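You operate a simulated robot arm through the tools that you are given. There is no shell and no other tool. Be economical: measure what you need, move in short steps, check, and stop when the job is done.

You run a simulated two-armed robot. Do the job below in one go: nothing can be reset, and whatever is moved stays where it is left.

JOB
Move the black board from the grey case to the fixture case and clip the grey lid back on.
Fine: board seated on the standoffs; both clips shut again; gland, fixture lid and the boards in the yellow tray left as they are.

Only the result counts: the job must be done as asked and must still hold three seconds after the hand-in. Knocking over, shifting, dropping, spilling or breaking anything else fails it. A push-on lid holds only when it is set on centred and level and pressed home; a screw cap is set on level and turned clockwise until tight.

ROBOT AND FRAMES
Two 7-joint arms with two-finger parallel grippers on one trunk, on a base that drives. Base frame: it is fixed to the floor where the robot stands at the start and does not move with it; the origin is under the middle of the robot, x ahead of it, y to its left, z up; the surface under the hand at the start is at about z = 75.5. Lengths are in cm, angles in rad, forces in N, time in s.
The left shoulder is at the start at [8, 13.1, 94.7], the right one opposite. With the tool pointing down near the work surface each hand reaches from about 40 to 86 cm from the robot's upright axis, wherever it stands, measured 20 degrees to its own side. Places, roughly: black board (9x6x4 cm) [50, -10, 80]; blue board (9x6x4 cm) [50, 50, 80]; front gland of the grey case [40, -10, 80]; green board (9x6x4 cm) [40, 50, 80]; left clip of the grey case [50, -10, 80]; lid of the fixture case [80, 50, 80]; lid of the fixture case (15x11x4 cm) [80, 50, 80]; lid of the grey case [50, -10, 80]; lid of the grey case (15x11x4 cm) [50, -10, 80]; right clip of the grey case [50, -20, 80]; rim of the grey case [50, -10, 80]; standoffs of the fixture case [60, 40, 80]; top of the left bench [70, 20, 80]. Payload 1.57 kg a hand.
The tool frame of a hand sits at the grasp point between the pads (the TCP): z along the fingers, y along the line on which they close. The tips reach 3 cm beyond it. Largest opening 11 cm; finger width 2.4, thickness 1.2; the body of the gripper, 4.8 by 11.2 cm, starts 7.8 cm behind the TCP.
Orientation is that of the tool frame in the base frame, as a unit quaternion [x, y, z, w]. With the fingers straight down and closing along the base's y, the tool's x points along the base's -x, its y along +y and its z along -z.

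CONTROLS
- The arms move only by the tool jog_arm. It takes "left_increments", "right_increments" or both (then of equal length, played together; a hand with none holds still); each is one flat list of numbers, 7 for each row, row after row: the turn, a rotation vector about the base's x, y, z in rad, then the shift along the base's x, y, z in cm, then the opening, from 0 (shut) to 1 (fully open). In form: [wx, wy, wz, tx, ty, tz, gripper, wx, wy, wz, tx, ty, tz, gripper, ...]. A call has 1 to 8 rows; each row is the pose to reach, as a shift and turn from the pose commanded when the call began. Rows are played at 5 a second. More than 5 cm and 0.15 rad between two rows, or a gripper value outside its range, and nothing of the call is played. A pose out of reach is approached as far as the arm can. The call stops where the force on the tool passes 40 N (or 10 N more than at its start, if that is more) or the arm is blocked; 0.2 s more then pass. Each finger travels about 10.8 cm/s and halts on what it meets, pressing with about 30 N; the grip force reading is that of the motor and also rises with nothing between the fingers. The clock runs only during rows and for 0.2 s after the last one: add rows that repeat a pose to give the fingers time. It gives the time, the measured TCP pose, the force on the tool (base axes), the opening and the grip force at its end, in the units of the frame above (readings bear some noise), with the torque about the TCP (base axes, N m) and any sound that the robot's microphone picked up, and new pictures: "show" is both (left out), scene, wrist or none (wrist: the cameras of the hands that moved).
- Cameras (640 x 400 px; columns grow to the right, rows downward): "scene" is now at [-5.23, 1.99, 141.87]; the picture's right is [0.22, -0.97, -0.00], its down [-0.54, -0.12, -0.84] and it looks along [0.81, 0.19, -0.55] (base axes); focal length 259 px, centre (320, 200). "left" rides on the left gripper at [7, -1.6, -14.1] in its tool frame; the picture's right is [0.23, 0.97, 0.00], its down [-0.85, 0.20, -0.48] and it looks along [-0.47, 0.11, 0.88] (tool axes); focal length 222 px, centre (320, 200). "right" rides on the right gripper at [7, 1.6, -14.1] in its tool frame; the picture's right is [-0.23, 0.97, 0.00], its down [-0.86, -0.20, -0.48] and it looks along [-0.47, -0.11, 0.88] (tool axes); focal length 222 px, centre (320, 200). There is no depth. A picture from a camera that has moved, and an enlarged one, comes with that camera's place and axes in the base frame and with its lens.
- steer(legs): drives the robot by 1 to 6 legs, each [ahead, left, turn to the left] in cm, cm and rad, along the robot's own axes; the way and the turn of a leg run together, so that a leg with both is an arc; at most 150 cm and 3.142 rad a leg. The arms and the cameras ride along, it lands a little off, and it stops where it bumps. It gives what a move gives, and a new picture of the scene camera.
- pan_tilt(pan, tilt): turns the head with the scene camera to pan (to the left, within 1.902 rad either way) and tilt (down, from -0.506 to 1.204), counted from straight ahead of the robot. It gives what a move gives, and a new picture of the scene camera.
- inspect(camera, box): a new picture of the part [left, top, right, bottom] of that camera's present view, enlarged. The clock stands still meanwhile.
- job_done(): hands the job in; it is judged then, once.

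Work in short steps. Places have to be worked out from the pictures, the camera data and where the tool is seen: move nearer, look again, correct. Check each grasp and each placing, and mend what went wrong. You have 120 turns and 260 pictures in all, those below and enlarged ones among them. Open the grippers and draw the arms clear of the work before you hand the job in, unless the task says otherwise; then end with one line.

The tools are called after "Call:" as a command line: name --argument value ..., lists and objects as JSON in quotes. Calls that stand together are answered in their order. jog_arm: Moves the arms, as the interface text tells. Its arguments: {"type":"object","properties":{"left_increments":{"type":"array","items":{"type":"number"}},"right_increments":{"type":"array","items":{"type":"number"}},"show":{"type":"string","enum":["both","scene","wrist","none"]}},"required":[]} The other tools are called the same way: steer (legs) drives the base; pan_tilt (pan, tilt) turns the head that bears the scene camera; inspect (camera, box) takes an enlarged picture of a part of a camera's view; job_done () hands the job in.

At the start:

```text
t: 0.0
left_tool_pos: [62.36, 18.88, 109.78]
left_tool_rot: [-0.001, 1.0, 0.0, 0.0]
left_ft_force: [0.2, 0.1, -0.6]
left_ft_torque: [-0.03, 0.02, -0.02]
left_grip_width: 11.0
left_finger_force: 0.0
right_tool_pos: [49.68, -31.89, 119.31]
right_tool_rot: [0.0, 1.0, 0.0, -0.001]
right_ft_force: [-0.7, 0.0, 0.2]
right_ft_torque: [0.0, 0.02, 0.01]
right_grip_width: 10.98
right_finger_force: 0.0
robot x, y, heading: [0.13, -0.31, 0.004]
head pan, tilt: [0.225, 0.581]
```

scene: 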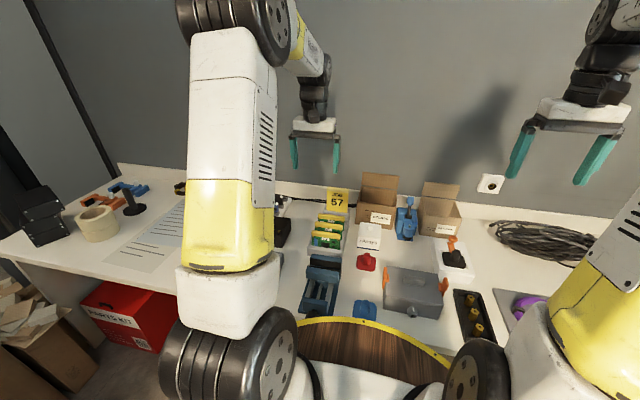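
right: 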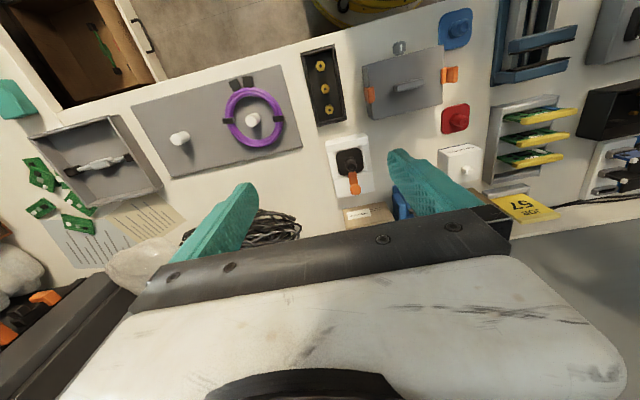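
left: 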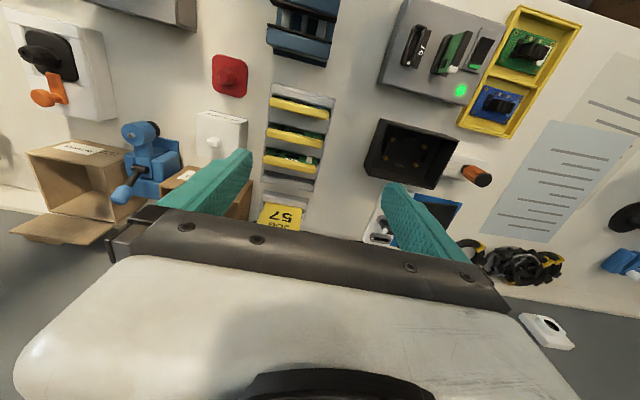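

The grey case with its two orange clips is ahead to the right, and the black open box in the left view is probably the fixture case. I'll enlarge both for a closer look.

Call:
inspect --camera "right" --box '[320, 0, 540, 140]'

Call:
inspect --camera "left" --box '[340, 0, 600, 270]'

Call:
inspect --camera "scene" --box '[270, 170, 500, 340]'

```text
2.86 times, centred on (430, 70) of right
camera zoom: at [42.85, -30.18, 133.42], right [0.23, 0.97, 0.0], down [0.86, -0.2, 0.48], along [0.47, -0.11, -0.88], focal length 635 px, centre (6, 571)
```

zoom: 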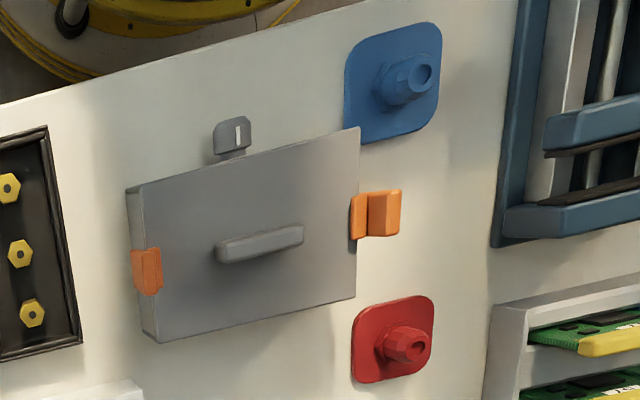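

```text
1.48 times, centred on (470, 135) of left
camera zoom: at [55.38, 17.18, 123.87], right [-0.23, 0.97, 0.0], down [0.85, 0.2, 0.48], along [0.47, 0.11, -0.88], focal length 329 px, centre (98, 296)
```

zoom: 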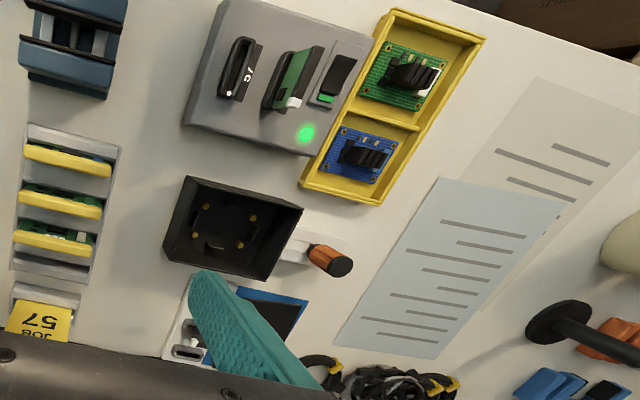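

```text
2.35 times, centred on (385, 255) of scene
camera zoom: at [-5.23, 1.99, 141.87], right [0.22, -0.97, 0.0], down [-0.54, -0.12, -0.84], along [0.81, 0.19, -0.55], focal length 610 px, centre (167, 71)
```

zoom: 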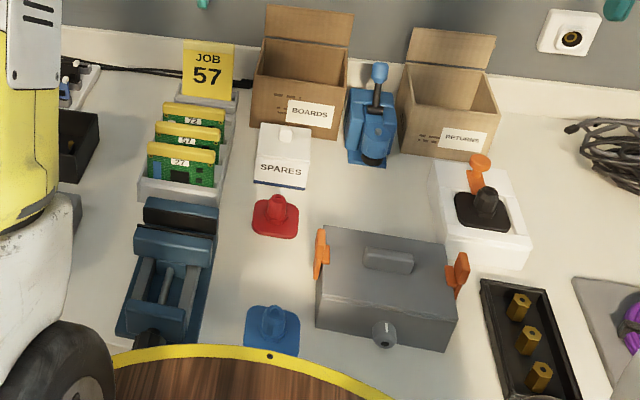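

By triangulation the grey case is near (48,-13). I'll bring the right hand closer above it to view the clips.

Call:
jog_arm --right_increments '[0, 0, 0, -1.3, 3.1, -2.8, 1, 0, 0, 0, -2.6, 6.3, -5.6, 1, 0, 0, 0, -3.9, 9.4, -8.4, 1, 0, 0, 0, -5.2, 12.6, -11.2, 1, 0, 0, 0, -6.5, 15.7, -14, 1, 0, 0, 0, -7.7, 18.9, -17, 1]' --show "both"

Call:
inspect --camera "right" --box '[180, 60, 460, 235]'

```text
t: 1.4
left_tool_pos: [62.35, 18.96, 109.65]
left_tool_rot: [0.0, 1.0, 0.0, 0.0]
left_ft_force: [-0.7, 0.0, 0.3]
left_ft_torque: [0.01, -0.01, 0.0]
left_grip_width: 11.01
left_finger_force: 0.0
right_tool_pos: [42.09, -13.01, 102.38]
right_tool_rot: [0.0, 1.0, 0.0, 0.0]
right_ft_force: [0.3, -0.4, 0.1]
right_ft_torque: [0.0, -0.03, 0.03]
right_grip_width: 11.0
right_finger_force: 0.0
robot x, y, heading: [-0.38, 0.24, 0.0]
head pan, tilt: [0.225, 0.581]
camera scene: at [-5.24, 1.97, 141.87], right [0.22, -0.97, 0.0], down [-0.54, -0.12, -0.84], along [0.81, 0.19, -0.55], focal length 259 px, centre (320, 200)
camera right: at [35.14, -11.28, 116.41], right [0.23, 0.97, 0.0], down [0.85, -0.2, 0.48], along [0.47, -0.11, -0.88], focal length 222 px, centre (320, 200)
```

scene: 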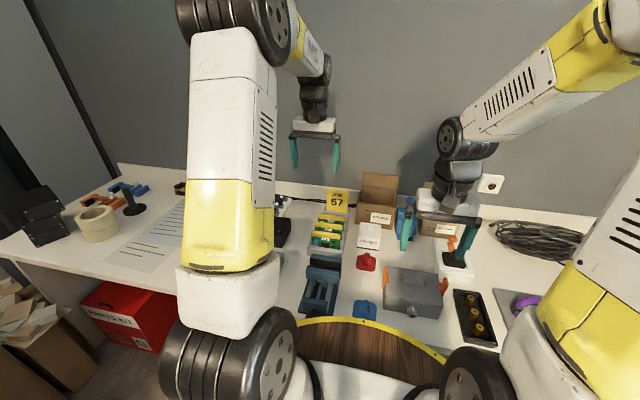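
right: 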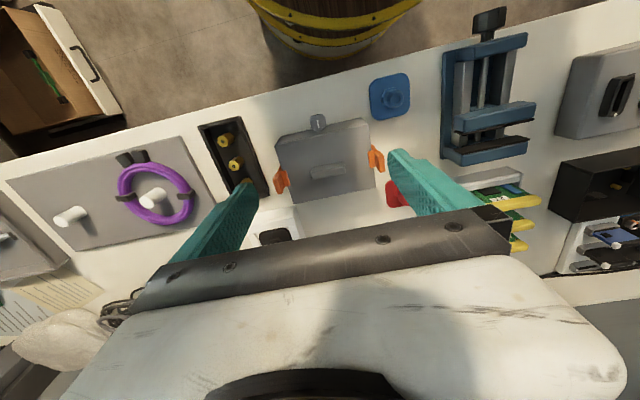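

```text
2.29 times, centred on (320, 148) of right
camera zoom: at [35.14, -11.28, 116.41], right [0.23, 0.97, 0.0], down [0.85, -0.2, 0.48], along [0.47, -0.11, -0.88], focal length 508 px, centre (320, 320)
```

zoom: 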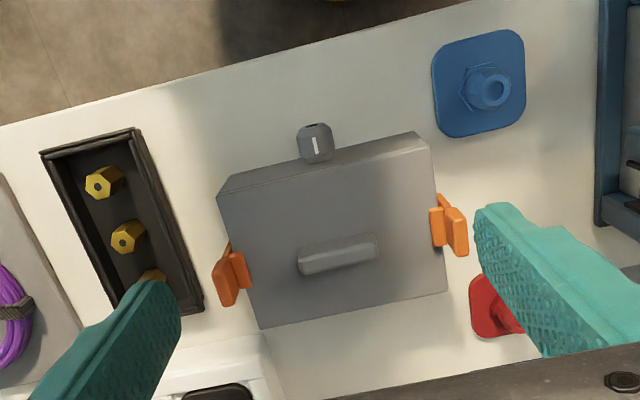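

Lid corners triangulate to about x 42.4–53.9, y −20.6 to −5.6, with the top near z 81. I'll zoom in tightly on the clips.

Call:
inspect --camera "scene" --box '[375, 250, 455, 330]'

Call:
inspect --camera "right" --box '[265, 110, 400, 210]'

```text
5.00 times, centred on (415, 290) of scene
camera zoom: at [-5.24, 1.97, 141.87], right [0.22, -0.97, 0.0], down [-0.54, -0.12, -0.84], along [0.81, 0.19, -0.55], focal length 1296 px, centre (-155, -250)
```

zoom: 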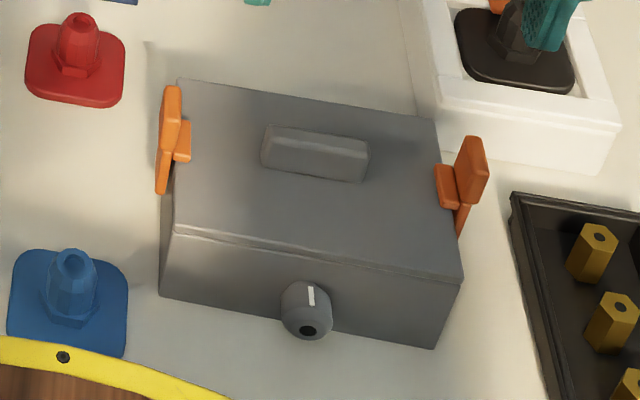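

```text
4.00 times, centred on (332, 160) of right
camera zoom: at [35.14, -11.28, 116.41], right [0.23, 0.97, 0.0], down [0.85, -0.2, 0.48], along [0.47, -0.11, -0.88], focal length 888 px, centre (270, 360)
```

zoom: 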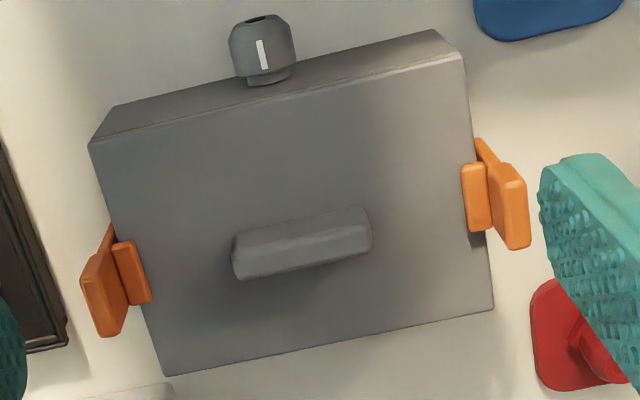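

Each clip is an upright leaf with a hook over the lid edge and a tab above it, near x 48.4 and z 81–84, y about −5 (left) and −20.8 (right). I'll close the right gripper and bring it just inside the left tab, staying high for now to check.

Call:
jog_arm --right_increments '[0, 0, 0, 2, 1.5, -4, 0.6, 0, 0, 0, 4, 3, -8, 0, 0, 0, 0, 6.3, 4.5, -11, 0, 0, 0, 0, 6.3, 4.5, -14, 0, 0, 0, 0, 6.3, 4.5, -14, 0]' --show "both"

Call:
inspect --camera "right" --box '[200, 60, 440, 220]'

Call:
inspect --camera "scene" --box '[365, 230, 465, 320]'

```text
t: 2.6
left_tool_pos: [62.38, 18.84, 109.63]
left_tool_rot: [0.0, 1.0, 0.0, 0.0]
left_ft_force: [-0.9, -0.3, 0.7]
left_ft_torque: [0.01, -0.01, 0.0]
left_grip_width: 10.96
left_finger_force: 0.1
right_tool_pos: [48.45, -8.76, 88.21]
right_tool_rot: [0.0, 1.0, 0.0, 0.0]
right_ft_force: [0.7, -1.0, 0.2]
right_ft_torque: [-0.03, -0.02, 0.03]
right_grip_width: 0.02
right_finger_force: 21.2
robot x, y, heading: [-0.26, 0.41, -0.002]
head pan, tilt: [0.225, 0.581]
camera scene: at [-5.23, 1.99, 141.87], right [0.22, -0.97, 0.0], down [-0.54, -0.12, -0.84], along [0.81, 0.19, -0.55], focal length 259 px, centre (320, 200)
camera right: at [41.5, -6.98, 102.21], right [0.23, 0.97, 0.0], down [0.86, -0.2, 0.48], along [0.47, -0.11, -0.88], focal length 222 px, centre (320, 200)
```

scene: 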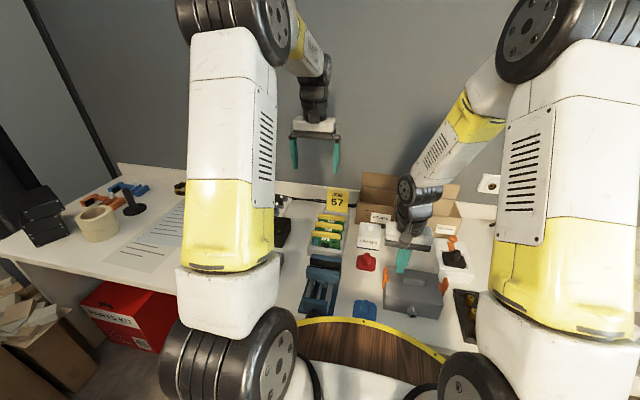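
right: 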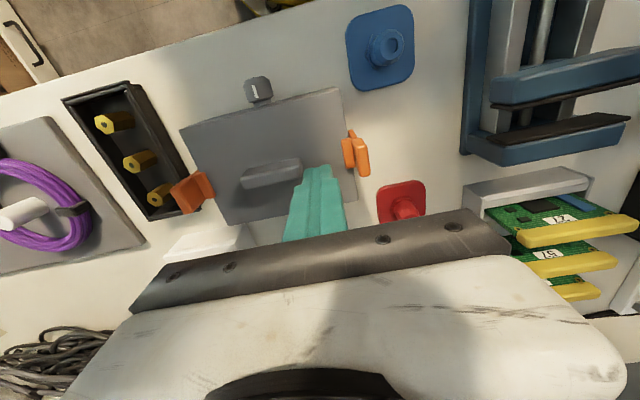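

```text
2.50 times, centred on (320, 140) of right
camera zoom: at [41.5, -6.98, 102.21], right [0.23, 0.97, 0.0], down [0.86, -0.2, 0.48], along [0.47, -0.11, -0.88], focal length 555 px, centre (320, 350)
```

zoom: 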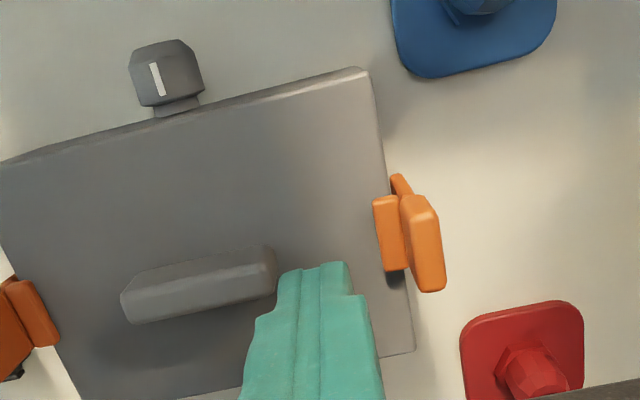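

```text
4.44 times, centred on (415, 275) of scene
camera zoom: at [-5.23, 1.99, 141.87], right [0.22, -0.97, 0.0], down [-0.54, -0.12, -0.84], along [0.81, 0.19, -0.55], focal length 1152 px, centre (-102, -133)
```

zoom: 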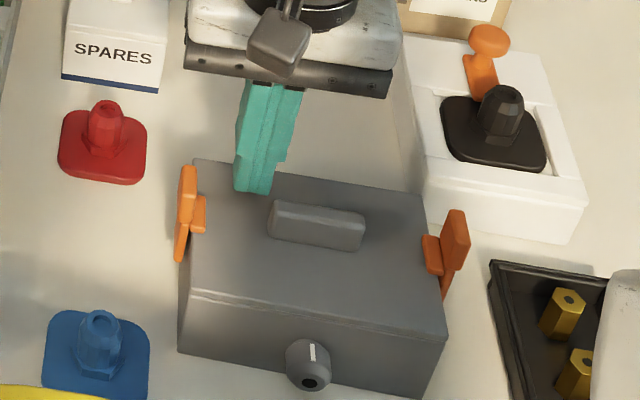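

Tab inner face is near y −5.3, the hook reaches to −6.4, and the tip will stay above the hook. I'll lower the closed fingers between handle and tab and push outward gently.

Call:
jog_arm --right_increments '[0, 0, 0, 0, 0.9, 0, 0, 0, 0, 0, 0, 1.0, -1.5, 0, 0, 0, 0, 0, 1.0, -2.8, 0, 0, 0, 0, 0, 2.0, -2.8, 0, 0, 0, 0, 0, 2.5, -2.8, 0, 0, 0, 0, 0, 3, -2.8, 0, 0, 0, 0, 0, 3.5, -2.8, 0, 0, 0, 0, 0, 4, -2.8, 0]' --show "none"

Call:
inspect --camera "right" --box '[200, 60, 440, 220]'

Call:
inspect --camera "scene" --box '[365, 230, 465, 320]'

```text
t: 4.4
left_tool_pos: [62.35, 19.02, 109.7]
left_tool_rot: [0.0, 1.0, 0.0, 0.0]
left_ft_force: [-0.6, -0.1, -0.1]
left_ft_torque: [0.0, 0.0, -0.04]
left_grip_width: 11.01
left_finger_force: 0.1
right_tool_pos: [48.37, -4.35, 85.59]
right_tool_rot: [-0.001, 1.0, 0.0, -0.001]
right_ft_force: [0.2, -0.5, 0.4]
right_ft_torque: [0.01, 0.04, 0.02]
right_grip_width: 0.0
right_finger_force: 21.4
robot x, y, heading: [-0.41, -0.31, -0.001]
head pan, tilt: [0.225, 0.581]
```

```text
2.50 times, centred on (320, 140) of right
camera zoom: at [41.44, -2.78, 99.68], right [0.23, 0.97, 0.0], down [0.86, -0.2, 0.48], along [0.47, -0.11, -0.88], focal length 555 px, centre (320, 350)
```

zoom: 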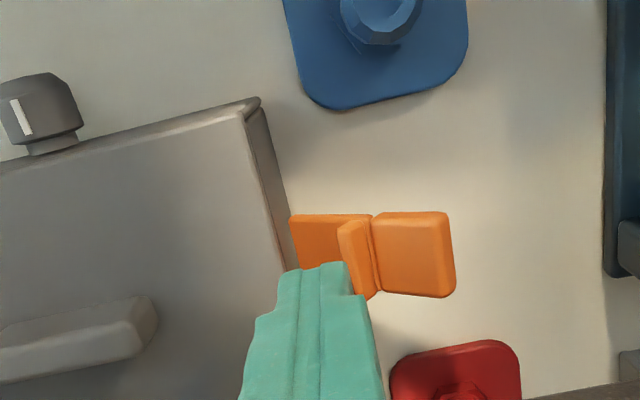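

```text
4.44 times, centred on (415, 275) of scene
camera zoom: at [-5.23, 1.99, 141.87], right [0.22, -0.97, 0.0], down [-0.54, -0.12, -0.84], along [0.81, 0.19, -0.55], focal length 1152 px, centre (-102, -133)
```

zoom: 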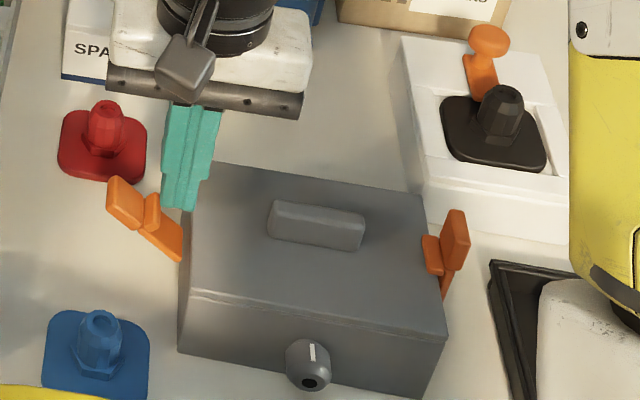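

Left clip popped open and the case did not move. I'll do the same on the right clip, lifting over the handle first.

Call:
jog_arm --right_increments '[0, 0, 0, 0, -0.8, 3.5, 0, 0, 0, 0, 0, -5, 4, 0, 0, 0, 0, 0, -9.5, 4, 0, 0, 0, 0, 0, -13.5, 3.5, 0]' --show "none"

Call:
inspect --camera "right" --box '[200, 60, 440, 220]'

```text
t: 5.4
left_tool_pos: [62.33, 18.85, 109.67]
left_tool_rot: [0.001, 1.0, 0.001, 0.0]
left_ft_force: [0.4, 0.9, -0.1]
left_ft_torque: [-0.03, -0.01, 0.0]
left_grip_width: 10.99
left_finger_force: 0.1
right_tool_pos: [47.97, -17.92, 89.22]
right_tool_rot: [0.0, 1.0, 0.0, 0.001]
right_ft_force: [-0.1, 0.3, -0.1]
right_ft_torque: [-0.04, -0.02, -0.05]
right_grip_width: 0.0
right_finger_force: 21.2
robot x, y, heading: [-0.27, 0.17, -0.004]
head pan, tilt: [0.225, 0.581]
```

```text
2.50 times, centred on (320, 140) of right
camera zoom: at [41.09, -16.3, 103.37], right [0.23, 0.97, 0.0], down [0.86, -0.2, 0.48], along [0.47, -0.11, -0.88], focal length 555 px, centre (320, 350)
```

zoom: 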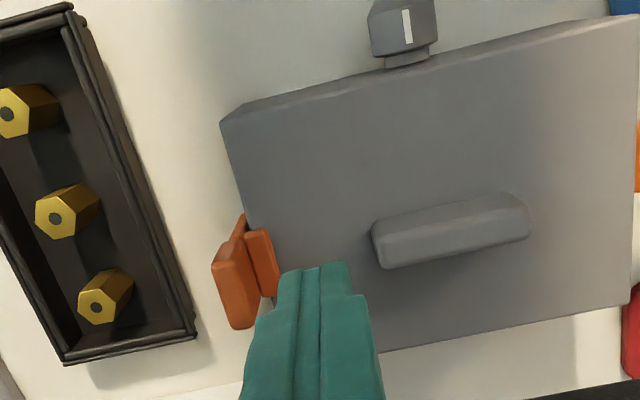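

Positions agree with the estimate (tab at y≈−21.2, handle end −15.9). Lowering and pushing outward.

Call:
jog_arm --right_increments '[0, 0, 0, 0.2, 0, -1.8, 0, 0, 0, 0, 0.2, 0, -3.7, 0, 0, 0, 0, 0.2, -1, -3.7, 0, 0, 0, 0, 0.2, -2, -3.7, 0, 0, 0, 0, 0.2, -2.6, -3.7, 0, 0, 0, 0, 0.2, -3.2, -3.7, 0, 0, 0, 0, 0.2, -4, -3.7, 0]' --show "none"

Call:
inspect --camera "right" --box '[200, 60, 440, 220]'

Call:
inspect --camera "scene" --box '[365, 230, 465, 320]'

```text
t: 7.0
left_tool_pos: [62.29, 18.83, 109.59]
left_tool_rot: [-0.001, 1.0, 0.0, 0.0]
left_ft_force: [0.7, 0.0, 0.2]
left_ft_torque: [-0.02, 0.01, -0.01]
left_grip_width: 11.0
left_finger_force: 0.2
right_tool_pos: [48.3, -22.03, 85.28]
right_tool_rot: [0.0, 1.0, 0.0, 0.0]
right_ft_force: [0.0, -0.9, 0.2]
right_ft_torque: [0.06, -0.01, -0.01]
right_grip_width: 0.0
right_finger_force: 21.1
robot x, y, heading: [-0.06, -0.11, 0.001]
head pan, tilt: [0.225, 0.581]
```

```text
2.50 times, centred on (320, 140) of right
camera zoom: at [41.52, -20.27, 99.52], right [0.23, 0.97, 0.0], down [0.86, -0.2, 0.48], along [0.47, -0.11, -0.88], focal length 555 px, centre (320, 350)
```

zoom: 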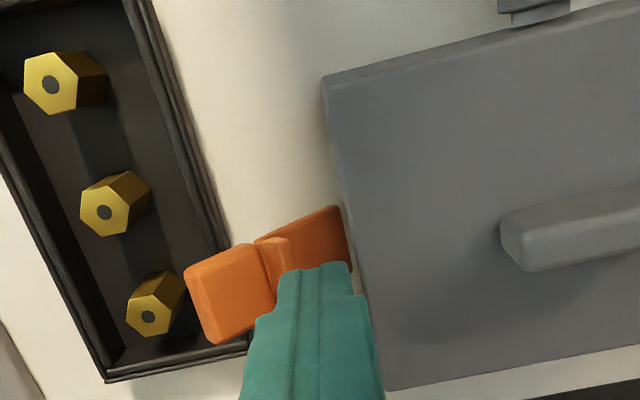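

```text
4.44 times, centred on (415, 275) of scene
camera zoom: at [-5.23, 1.99, 141.87], right [0.22, -0.97, 0.0], down [-0.54, -0.12, -0.84], along [0.81, 0.19, -0.55], focal length 1152 px, centre (-102, -133)
```

zoom: 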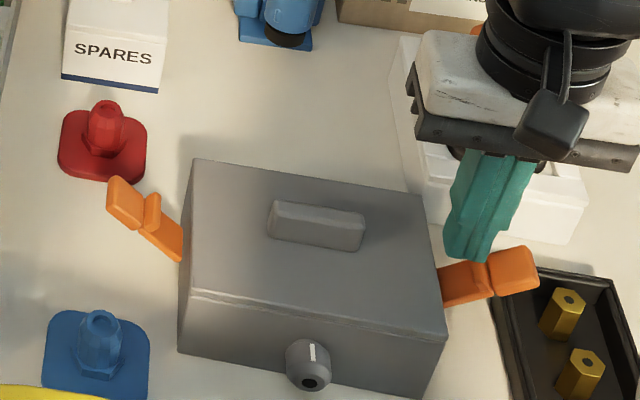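

Both clips are open. Next I'll raise, centre over the handle (≈47.9, −13.05), and open the fingers to straddle it lengthwise.

Call:
jog_arm --right_increments '[0, 0, 0, 0, 0.5, 3, 0, 0, 0, 0, -0.2, 4.5, 4.5, 0.4, 0, 0, 0, -0.4, 8.9, 4.5, 0.8, 0, 0, 0, -0.4, 8.9, 4.5, 0.8, 0, 0, 0, -0.4, 8.9, 3, 0.8]' --show "none"

Call:
inspect --camera "right" --box '[180, 60, 460, 235]'

Call:
inspect --camera "scene" --box '[365, 230, 465, 320]'

```text
t: 8.2
left_tool_pos: [62.2, 18.81, 109.68]
left_tool_rot: [0.001, 1.0, -0.001, -0.001]
left_ft_force: [-0.2, 0.6, -0.7]
left_ft_torque: [-0.01, 0.0, 0.0]
left_grip_width: 11.02
left_finger_force: 0.1
right_tool_pos: [48.03, -13.15, 88.29]
right_tool_rot: [0.0, 1.0, -0.001, 0.0]
right_ft_force: [0.4, -0.4, 0.6]
right_ft_torque: [-0.01, -0.03, -0.05]
right_grip_width: 8.82
right_finger_force: 0.1
robot x, y, heading: [0.22, -0.26, 0.0]
head pan, tilt: [0.225, 0.581]
```

```text
2.29 times, centred on (320, 148) of right
camera zoom: at [41.18, -11.39, 102.45], right [0.23, 0.97, 0.0], down [0.86, -0.2, 0.48], along [0.47, -0.11, -0.88], focal length 508 px, centre (320, 320)
```

zoom: 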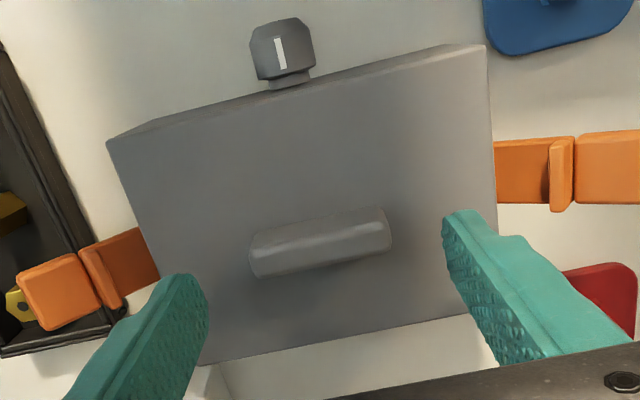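

```text
4.44 times, centred on (415, 275) of scene
camera zoom: at [-5.24, 1.99, 141.87], right [0.22, -0.97, 0.0], down [-0.54, -0.12, -0.84], along [0.81, 0.19, -0.55], focal length 1152 px, centre (-102, -133)
```

zoom: 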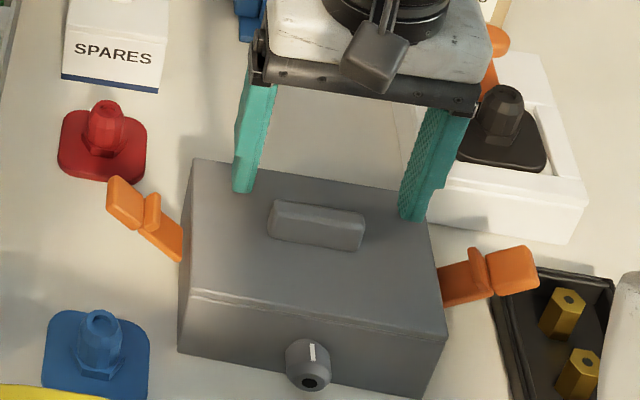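

Aligned within ~0.2 cm. Descending to straddle the handle and closing on it.

Call:
jog_arm --right_increments '[0, 0, 0, 0.15, 0.1, -1.8, 0.8, 0, 0, 0, 0.15, 0.1, -3.2, 0.8, 0, 0, 0, 0.15, 0.1, -3.6, 0.8, 0, 0, 0, 0.15, 0.1, -3.6, 0.4, 0, 0, 0, 0.15, 0.1, -3.6, 0.3, 0, 0, 0, 0.15, 0.1, -3.6, 0.3, 0, 0, 0, 0.15, 0.1, -3.6, 0.3]' --show "none"

Call:
inspect --camera "right" --box '[180, 60, 460, 235]'

Call:
inspect --camera "scene" --box '[365, 230, 465, 320]'

```text
t: 9.8
left_tool_pos: [62.33, 19.0, 109.64]
left_tool_rot: [0.0, 1.0, 0.0, 0.0]
left_ft_force: [-0.3, -0.6, 0.4]
left_ft_torque: [-0.01, 0.01, -0.01]
left_grip_width: 11.01
left_finger_force: 0.1
right_tool_pos: [48.2, -12.91, 84.84]
right_tool_rot: [0.0, 1.0, 0.0, 0.001]
right_ft_force: [0.1, 0.3, 0.1]
right_ft_torque: [-0.01, 0.0, 0.01]
right_grip_width: 5.52
right_finger_force: 30.1
robot x, y, heading: [-0.1, 0.06, 0.002]
head pan, tilt: [0.225, 0.581]
```

```text
2.29 times, centred on (320, 148) of right
camera zoom: at [41.33, -11.29, 98.98], right [0.23, 0.97, 0.0], down [0.86, -0.2, 0.48], along [0.47, -0.11, -0.88], focal length 508 px, centre (320, 320)
```

zoom: 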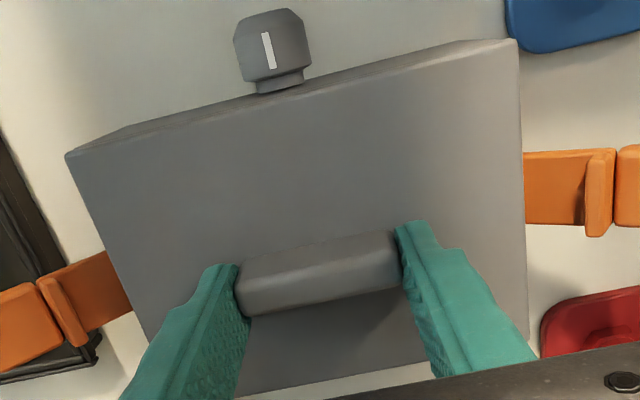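

```text
4.44 times, centred on (415, 275) of scene
camera zoom: at [-5.23, 1.99, 141.87], right [0.22, -0.97, 0.0], down [-0.54, -0.12, -0.84], along [0.81, 0.19, -0.55], focal length 1152 px, centre (-102, -133)
```

zoom: 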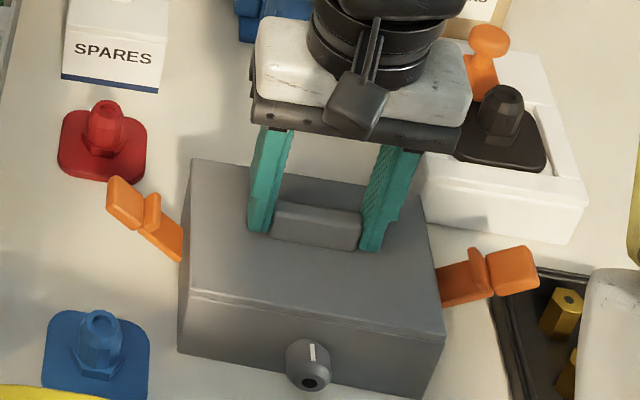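

The handle is gripped at 5.52 cm wide (pose ≈ 48.2, −12.95, 84.8). Lifting the lid slowly straight up.

Call:
jog_arm --right_increments '[0, 0, 0, 0, 0, 0.4, 0.3, 0, 0, 0, 0, 0, 0.9, 0.3, 0, 0, 0, 0, 0, 1.8, 0.3, 0, 0, 0, 0, 0, 3, 0.3, 0, 0, 0, 0, 0, 5, 0.3, 0, 0, 0, 0, 0, 8, 0.3]' --show "scene"

Call:
inspect --camera "scene" --box '[345, 200, 485, 330]'

Call:
inspect --camera "right" --box '[140, 40, 500, 265]'

```text
t: 11.2
left_tool_pos: [62.39, 18.91, 109.65]
left_tool_rot: [0.0, 1.0, 0.0, -0.001]
left_ft_force: [0.4, 0.5, -0.5]
left_ft_torque: [0.0, 0.01, -0.02]
left_grip_width: 10.99
left_finger_force: 0.1
right_tool_pos: [48.34, -12.94, 92.52]
right_tool_rot: [0.0, 1.0, -0.001, -0.001]
right_ft_force: [0.1, 0.1, -0.7]
right_ft_torque: [0.02, 0.0, 0.01]
right_grip_width: 5.51
right_finger_force: 30.1
robot x, y, heading: [-0.13, -0.27, 0.001]
head pan, tilt: [0.225, 0.581]
camera scene: at [-5.2, 1.99, 141.87], right [0.22, -0.97, 0.0], down [-0.54, -0.12, -0.84], along [0.81, 0.19, -0.55], focal length 259 px, centre (320, 200)
```

scene: 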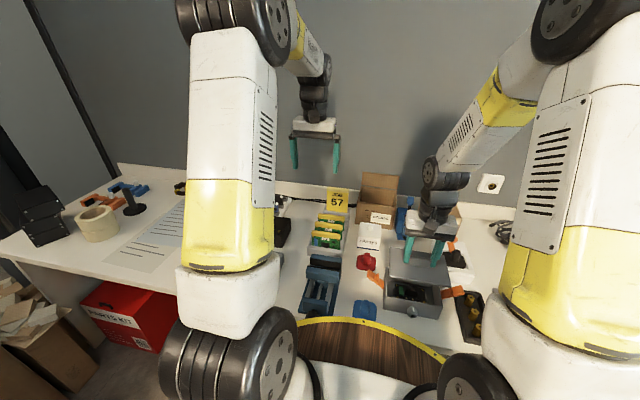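

```text
3.08 times, centred on (415, 265) of scene
camera zoom: at [-5.2, 1.99, 141.87], right [0.22, -0.97, 0.0], down [-0.54, -0.12, -0.84], along [0.81, 0.19, -0.55], focal length 798 px, centre (28, 0)
```

zoom: 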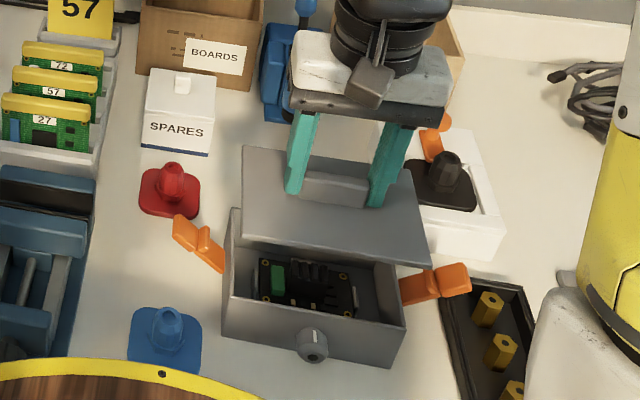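

```text
1.78 times, centred on (320, 152) of right
camera zoom: at [41.39, -11.28, 106.66], right [0.23, 0.97, 0.0], down [0.86, -0.2, 0.48], along [0.46, -0.11, -0.88], focal length 395 px, centre (320, 284)
```

zoom: 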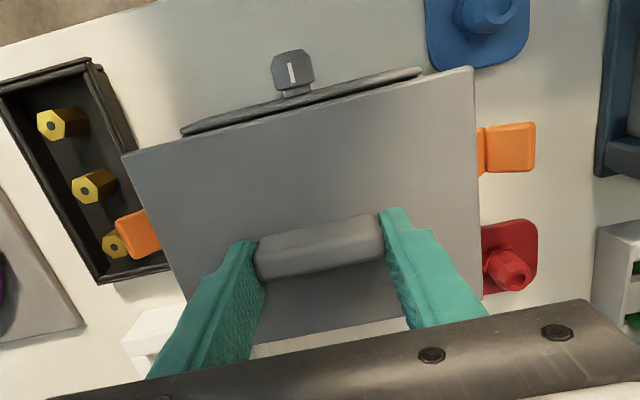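

The lid is off and level in the right hand, and the black board is visible inside. The right hand will carry the lid aside to the right while the left hand starts coming over.

Call:
jog_arm --right_increments '[0, 0, 0, 0, -1, 4, 0.3, 0, 0, 0, 0, -5, 7, 0.3, 0, 0, 0, 0, -9.8, 8, 0.3, 0, 0, 0, 0, -14.6, 9, 0.3, 0, 0, 0, 0, -19.4, 10, 0.3, 0, 0, 0, 0, -24, 10, 0.3, 0, 0, 0, 0, -24, 10, 0.3]' --left_increments '[0, 0, 0, 0, 0, 0, 1, 0, 0, 0, -2, -3, -1, 1, 0, 0, 0, -4, -6, -2, 1, 0, 0, 0, -6, -9.5, -3, 1, 0, 0, 0, -8, -13, -4, 1, 0, 0, 0, -10, -16.5, -5, 1, 0, 0, 0, -12, -20, -6, 1]' --show "both"

```text
t: 12.8
left_tool_pos: [50.29, -1.35, 103.99]
left_tool_rot: [0.0, 1.0, 0.001, 0.0]
left_ft_force: [0.3, 0.4, -0.9]
left_ft_torque: [-0.01, 0.01, 0.01]
left_grip_width: 11.02
left_finger_force: 0.1
right_tool_pos: [48.62, -36.66, 102.6]
right_tool_rot: [0.0, 1.0, 0.0, 0.001]
right_ft_force: [0.1, -0.5, -0.8]
right_ft_torque: [-0.04, 0.0, 0.0]
right_grip_width: 5.52
right_finger_force: 30.0
robot x, y, heading: [-0.13, 0.26, 0.003]
head pan, tilt: [0.225, 0.581]
camera scene: at [-5.22, 2.01, 141.87], right [0.22, -0.97, 0.0], down [-0.54, -0.12, -0.84], along [0.81, 0.19, -0.55], focal length 259 px, centre (320, 200)
camera right: at [41.62, -35.09, 116.61], right [0.23, 0.97, 0.0], down [0.86, -0.2, 0.48], along [0.47, -0.11, -0.88], focal length 222 px, centre (320, 200)
camera left: at [43.36, -3.07, 118.05], right [-0.23, 0.97, 0.0], down [0.85, 0.2, 0.48], along [0.47, 0.11, -0.88], focal length 222 px, centre (320, 200)
```

scene: 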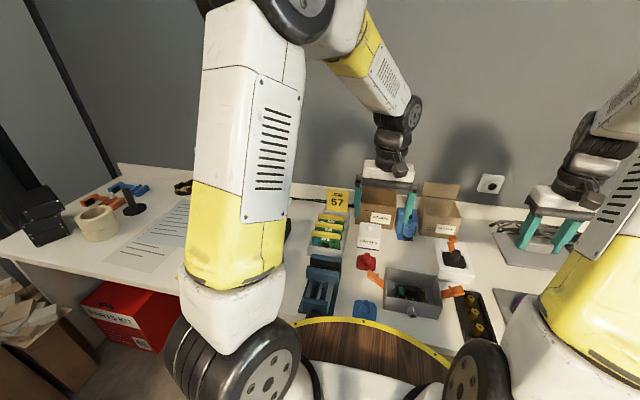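
right: 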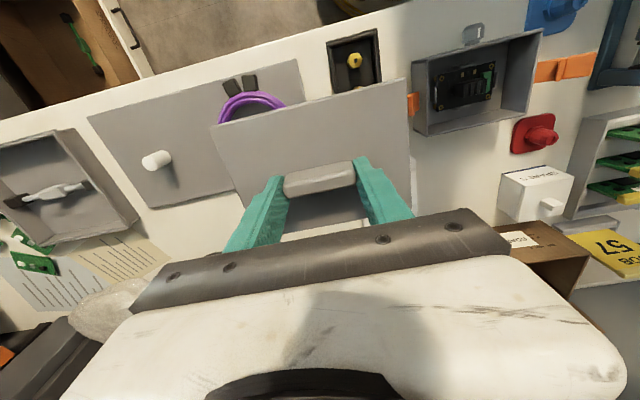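
left: 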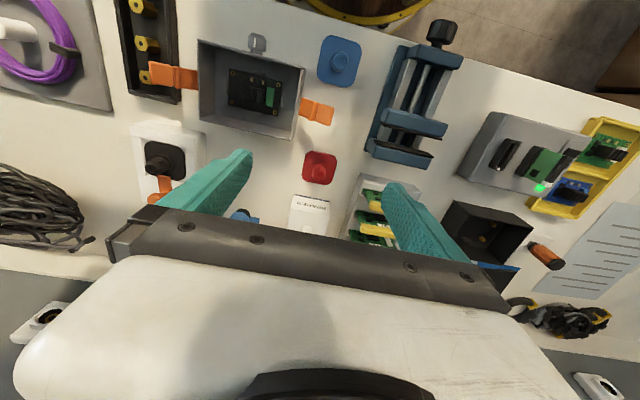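

The board is visible in the open case. I'll bring the left hand nearer over it.

Call:
jog_arm --left_increments '[0, 0, 0, -2, -3, -1.5, 1, 0, 0, 0, -4, -6, -3, 1, 0, 0, 0, -6, -9, -5, 1, 0, 0, 0, -7.5, -11.5, -7, 1, 0, 0, 0, -7.5, -11.5, -7, 1]' --show "none"

Call:
inspect --camera "left" --box '[200, 60, 440, 220]'

Call:
inspect --camera "scene" --box '[375, 260, 455, 325]'

```text
t: 14.0
left_tool_pos: [42.98, -12.52, 96.7]
left_tool_rot: [0.0, 1.0, -0.001, -0.001]
left_ft_force: [0.7, 0.0, -0.6]
left_ft_torque: [-0.01, -0.02, -0.03]
left_grip_width: 11.02
left_finger_force: 0.1
right_tool_pos: [48.55, -36.76, 102.58]
right_tool_rot: [0.0, 1.0, 0.0, 0.0]
right_ft_force: [-0.6, -0.1, -0.5]
right_ft_torque: [0.02, -0.01, -0.02]
right_grip_width: 5.49
right_finger_force: 30.0
robot x, y, heading: [0.07, -0.33, 0.001]
head pan, tilt: [0.225, 0.581]
```

```text
2.50 times, centred on (320, 140) of left
camera zoom: at [36.08, -14.29, 110.94], right [-0.23, 0.97, 0.0], down [0.85, 0.2, 0.48], along [0.47, 0.11, -0.88], focal length 555 px, centre (320, 350)
```

zoom: 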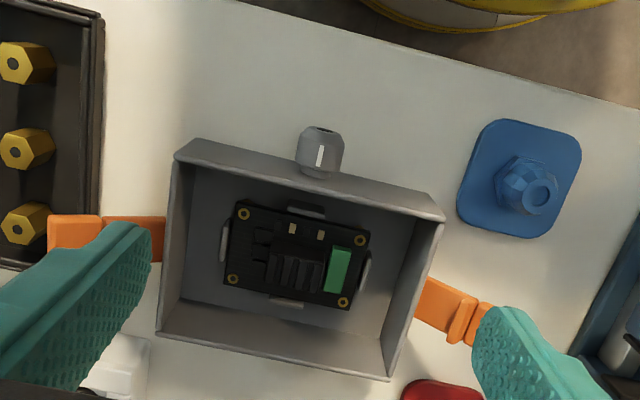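

```text
6.15 times, centred on (415, 292) of scene
camera zoom: at [-5.23, 1.98, 141.87], right [0.22, -0.97, 0.0], down [-0.54, -0.12, -0.84], along [0.81, 0.19, -0.55], focal length 1596 px, centre (-265, -369)
```

zoom: 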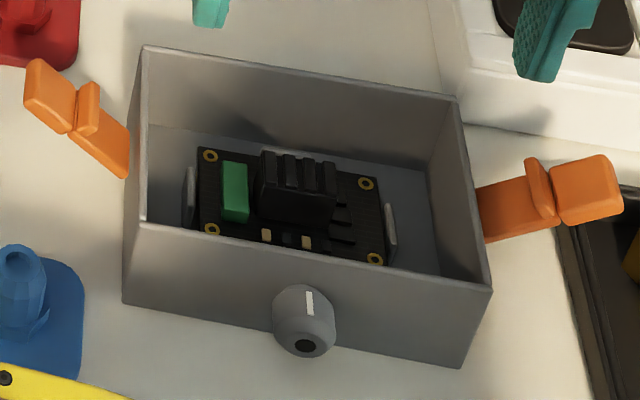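

The board is aligned with the base axes, centred near (48.1, −13.1), with guide ribs around it and a heatsink on top. I'll zoom in more on the board and also on the fixture case.

Call:
inspect --camera "left" --box '[270, 130, 350, 190]'

Call:
inspect --camera "scene" --box '[395, 275, 435, 305]'

```text
6.67 times, centred on (310, 160) of left
camera zoom: at [36.08, -14.29, 110.94], right [-0.23, 0.97, 0.0], down [0.85, 0.2, 0.48], along [0.47, 0.11, -0.88], focal length 1481 px, centre (387, 467)
```

zoom: 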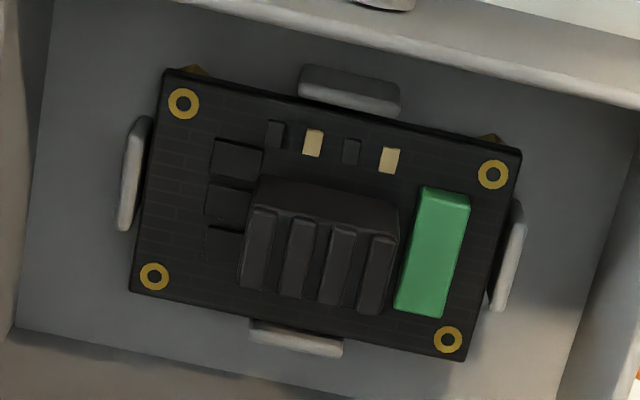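

```text
13.33 times, centred on (415, 290) of scene
camera zoom: at [-5.23, 1.98, 141.87], right [0.22, -0.97, 0.0], down [-0.54, -0.12, -0.84], along [0.81, 0.19, -0.55], focal length 3457 px, centre (-947, -1000)
```

zoom: 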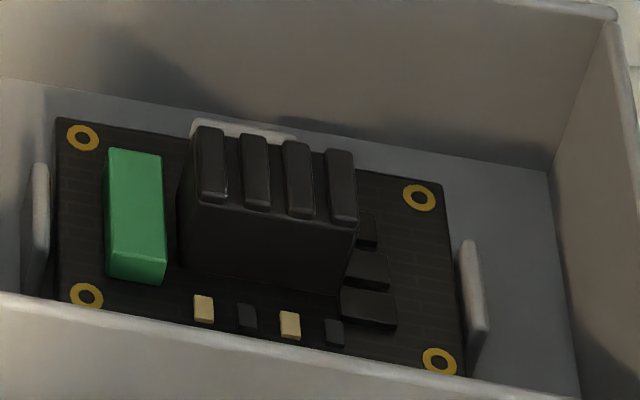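

The heatsink is centred near (48.2, −13.15); I'll grip it across x to stay clear of the green block. Rotating the left hand −90° in the air above the case first.

Call:
jog_arm --left_increments '[0, 0, -0.145, 0.7, 0, 0, 0.9, 0, 0, -0.29, 1.4, 0, 0, 0.8, 0, 0, -0.435, 2.1, -0.1, 0, 0.7, 0, 0, -0.58, 2.8, -0.2, 0, 0.6, 0, 0, -0.725, 3.5, -0.3, 0, 0.5, 0, 0, -0.87, 4.2, -0.4, 0, 0.5, 0, 0, -1.015, 4.7, -0.5, 0, 0.5, 0, 0, -1.16, 5.2, -0.6, 0, 0.5]' --show "none"

Call:
jog_arm --left_increments '[0, 0, -0.14, 0, 0, -1, 0.5, 0, 0, -0.28, 0, 0, -3, 0.5, 0, 0, -0.4108, 0, 0, -5, 0.5, 0, 0, -0.4108, 0, 0, -6.5, 0.5, 0, 0, -0.4108, 0, 0, -6.5, 0.5]' --show "wrist"

Call:
inspect --camera "scene" --box '[375, 240, 455, 320]'

```text
t: 15.8
left_tool_pos: [48.08, -13.21, 96.74]
left_tool_rot: [0.549, 0.836, 0.0, -0.001]
left_ft_force: [0.1, 0.4, 0.4]
left_ft_torque: [0.01, -0.01, 0.0]
left_grip_width: 5.5
left_finger_force: 0.0
right_tool_pos: [48.56, -36.69, 102.38]
right_tool_rot: [0.001, 1.0, 0.0, 0.0]
right_ft_force: [0.6, -0.4, -1.6]
right_ft_torque: [0.0, 0.0, 0.02]
right_grip_width: 5.5
right_finger_force: 30.2
robot x, y, heading: [0.36, -0.07, -0.002]
head pan, tilt: [0.225, 0.581]
```

```text
t: 17.0
left_tool_pos: [48.11, -13.17, 90.03]
left_tool_rot: [0.707, 0.707, 0.0, 0.001]
left_ft_force: [-0.6, -0.6, -0.4]
left_ft_torque: [0.04, -0.05, 0.02]
left_grip_width: 5.48
left_finger_force: 0.1
right_tool_pos: [48.34, -36.71, 102.54]
right_tool_rot: [-0.001, 1.0, 0.0, 0.0]
right_ft_force: [-0.5, -0.2, -1.3]
right_ft_torque: [0.0, -0.03, 0.03]
right_grip_width: 5.48
right_finger_force: 30.2
robot x, y, heading: [-0.01, 0.27, 0.004]
head pan, tilt: [0.225, 0.581]
camera left: at [46.41, -6.28, 104.28], right [0.97, 0.23, 0.0], down [0.2, -0.86, 0.48], along [0.11, -0.47, -0.88], focal length 222 px, centre (320, 200)
```

left: 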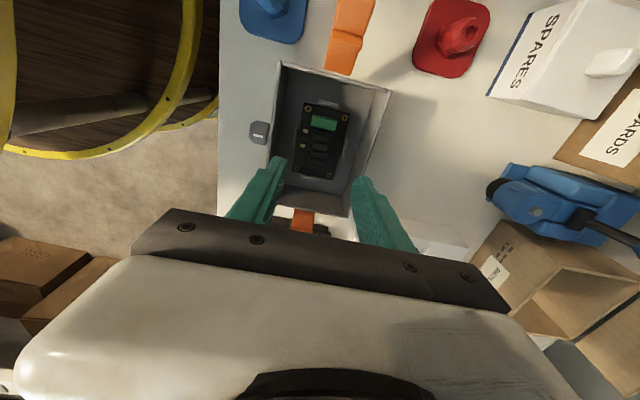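

```text
5.00 times, centred on (415, 280) of scene
camera zoom: at [-5.23, 1.98, 141.87], right [0.22, -0.97, 0.0], down [-0.54, -0.12, -0.84], along [0.81, 0.19, -0.55], focal length 1296 px, centre (-155, -200)
```

zoom: 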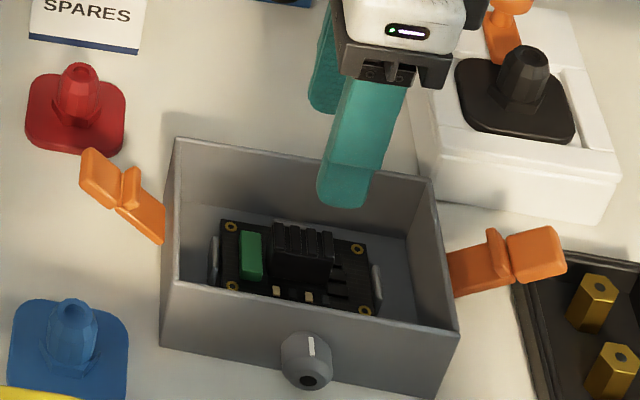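

Hand is above the board. I'll zoom the left wrist camera to verify heatsink position from this nearer viewpoint.

Call:
inspect --camera "left" --box '[260, 70, 400, 220]'

```text
2.67 times, centred on (330, 145) of left
camera zoom: at [46.41, -6.28, 104.28], right [0.97, 0.23, 0.0], down [0.2, -0.86, 0.48], along [0.11, -0.47, -0.88], focal length 592 px, centre (293, 347)
```

zoom: 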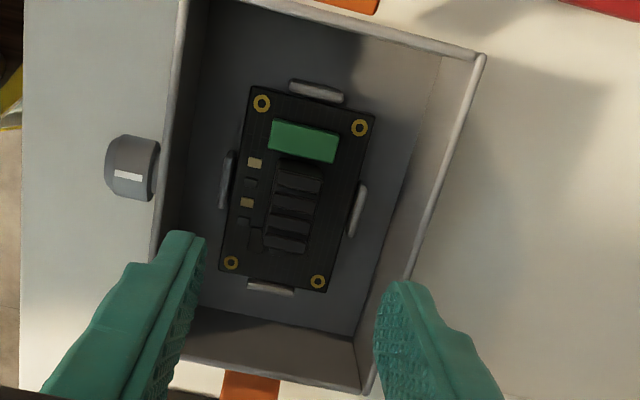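

Heatsink centre confirmed at ≈(48.1, −13.05). Narrowing the opening to 3.7 cm (to stay inside the ribs) and descending to a tip height ≈78.4.

Call:
jog_arm --left_increments '[0, 0, 0, 0, 0.1, -2, 0.34, 0, 0, 0, 0, 0.1, -4, 0.34, 0, 0, 0, 0, 0.1, -6, 0.34, 0, 0, 0, 0, 0.1, -7.5, 0.34, 0, 0, 0, 0, 0.1, -8.3, 0.34, 0, 0, 0, 0, 0.1, -8.6, 0.34]' --show "none"

Call:
inspect --camera "left" --box '[240, 70, 400, 220]'

Call:
inspect --camera "scene" --box '[385, 260, 445, 310]'

```text
t: 18.4
left_tool_pos: [48.07, -13.05, 81.5]
left_tool_rot: [0.707, 0.707, 0.0, -0.001]
left_ft_force: [0.4, 0.2, -0.5]
left_ft_torque: [-0.01, 0.0, 0.02]
left_grip_width: 3.75
left_finger_force: 0.0
right_tool_pos: [48.56, -36.72, 102.53]
right_tool_rot: [0.001, 1.0, 0.001, 0.0]
right_ft_force: [-1.0, -0.2, -0.4]
right_ft_torque: [-0.01, -0.02, -0.02]
right_grip_width: 5.52
right_finger_force: 29.9
robot x, y, heading: [0.0, -0.24, 0.004]
head pan, tilt: [0.225, 0.581]
```

```text
2.67 times, centred on (320, 145) of left
camera zoom: at [46.34, -6.16, 95.71], right [0.97, 0.23, 0.0], down [0.2, -0.85, 0.48], along [0.11, -0.47, -0.88], focal length 592 px, centre (320, 347)
```

zoom: 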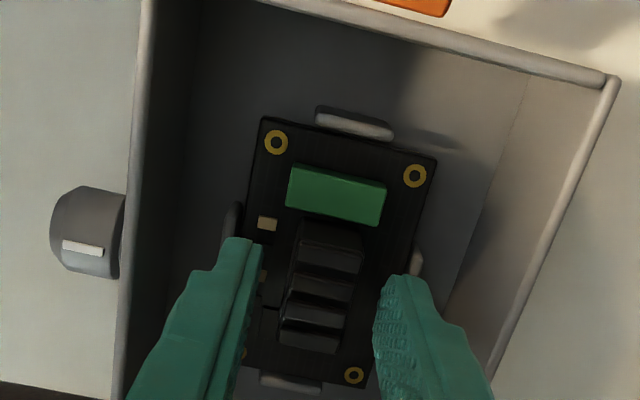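

```text
8.00 times, centred on (415, 285) of scene
camera zoom: at [-5.23, 1.98, 141.87], right [0.22, -0.97, 0.0], down [-0.54, -0.12, -0.84], along [0.81, 0.19, -0.55], focal length 2074 px, centre (-440, -480)
```

zoom: 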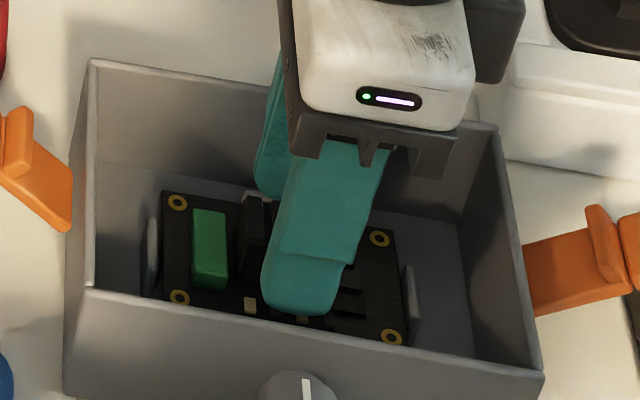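

Fingers straddle the heatsink without contact. Lowering 0.4 cm more and closing.

Call:
jog_arm --left_increments '[0, 0, 0, 0, 0.1, -0.4, 0.34, 0, 0, 0, 0, 0.1, -0.4, 0.2, 0, 0, 0, 0, 0.1, -0.4, 0.1, 0, 0, 0, 0, 0.1, -0.4, 0.1, 0, 0, 0, 0, 0.1, -0.4, 0.1]' --show "none"

Call:
inspect --camera "left" --box '[240, 70, 400, 220]'

```text
t: 19.6
left_tool_pos: [48.05, -12.87, 81.21]
left_tool_rot: [0.707, 0.707, -0.001, 0.0]
left_ft_force: [0.0, 0.2, -0.5]
left_ft_torque: [0.0, 0.03, 0.01]
left_grip_width: 1.92
left_finger_force: 30.3
right_tool_pos: [48.63, -36.74, 102.47]
right_tool_rot: [0.0, 1.0, 0.0, 0.0]
right_ft_force: [-0.1, 0.4, -0.5]
right_ft_torque: [-0.01, 0.01, 0.01]
right_grip_width: 5.52
right_finger_force: 29.6
robot x, y, heading: [0.05, 0.15, -0.0]
head pan, tilt: [0.225, 0.581]
```

```text
2.67 times, centred on (320, 145) of left
camera zoom: at [46.42, -6.11, 95.3], right [0.97, 0.23, 0.0], down [0.2, -0.85, 0.48], along [0.11, -0.47, -0.88], focal length 592 px, centre (320, 347)
```

zoom: 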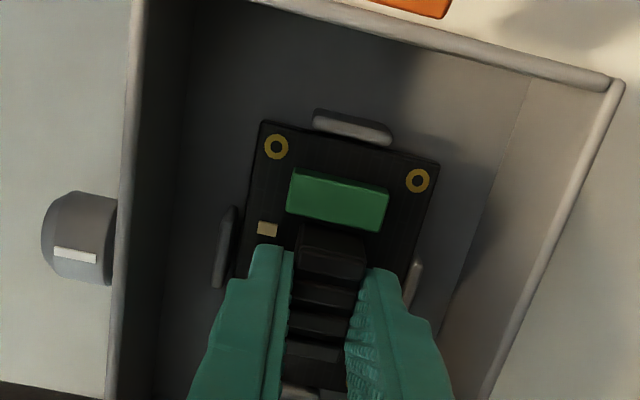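

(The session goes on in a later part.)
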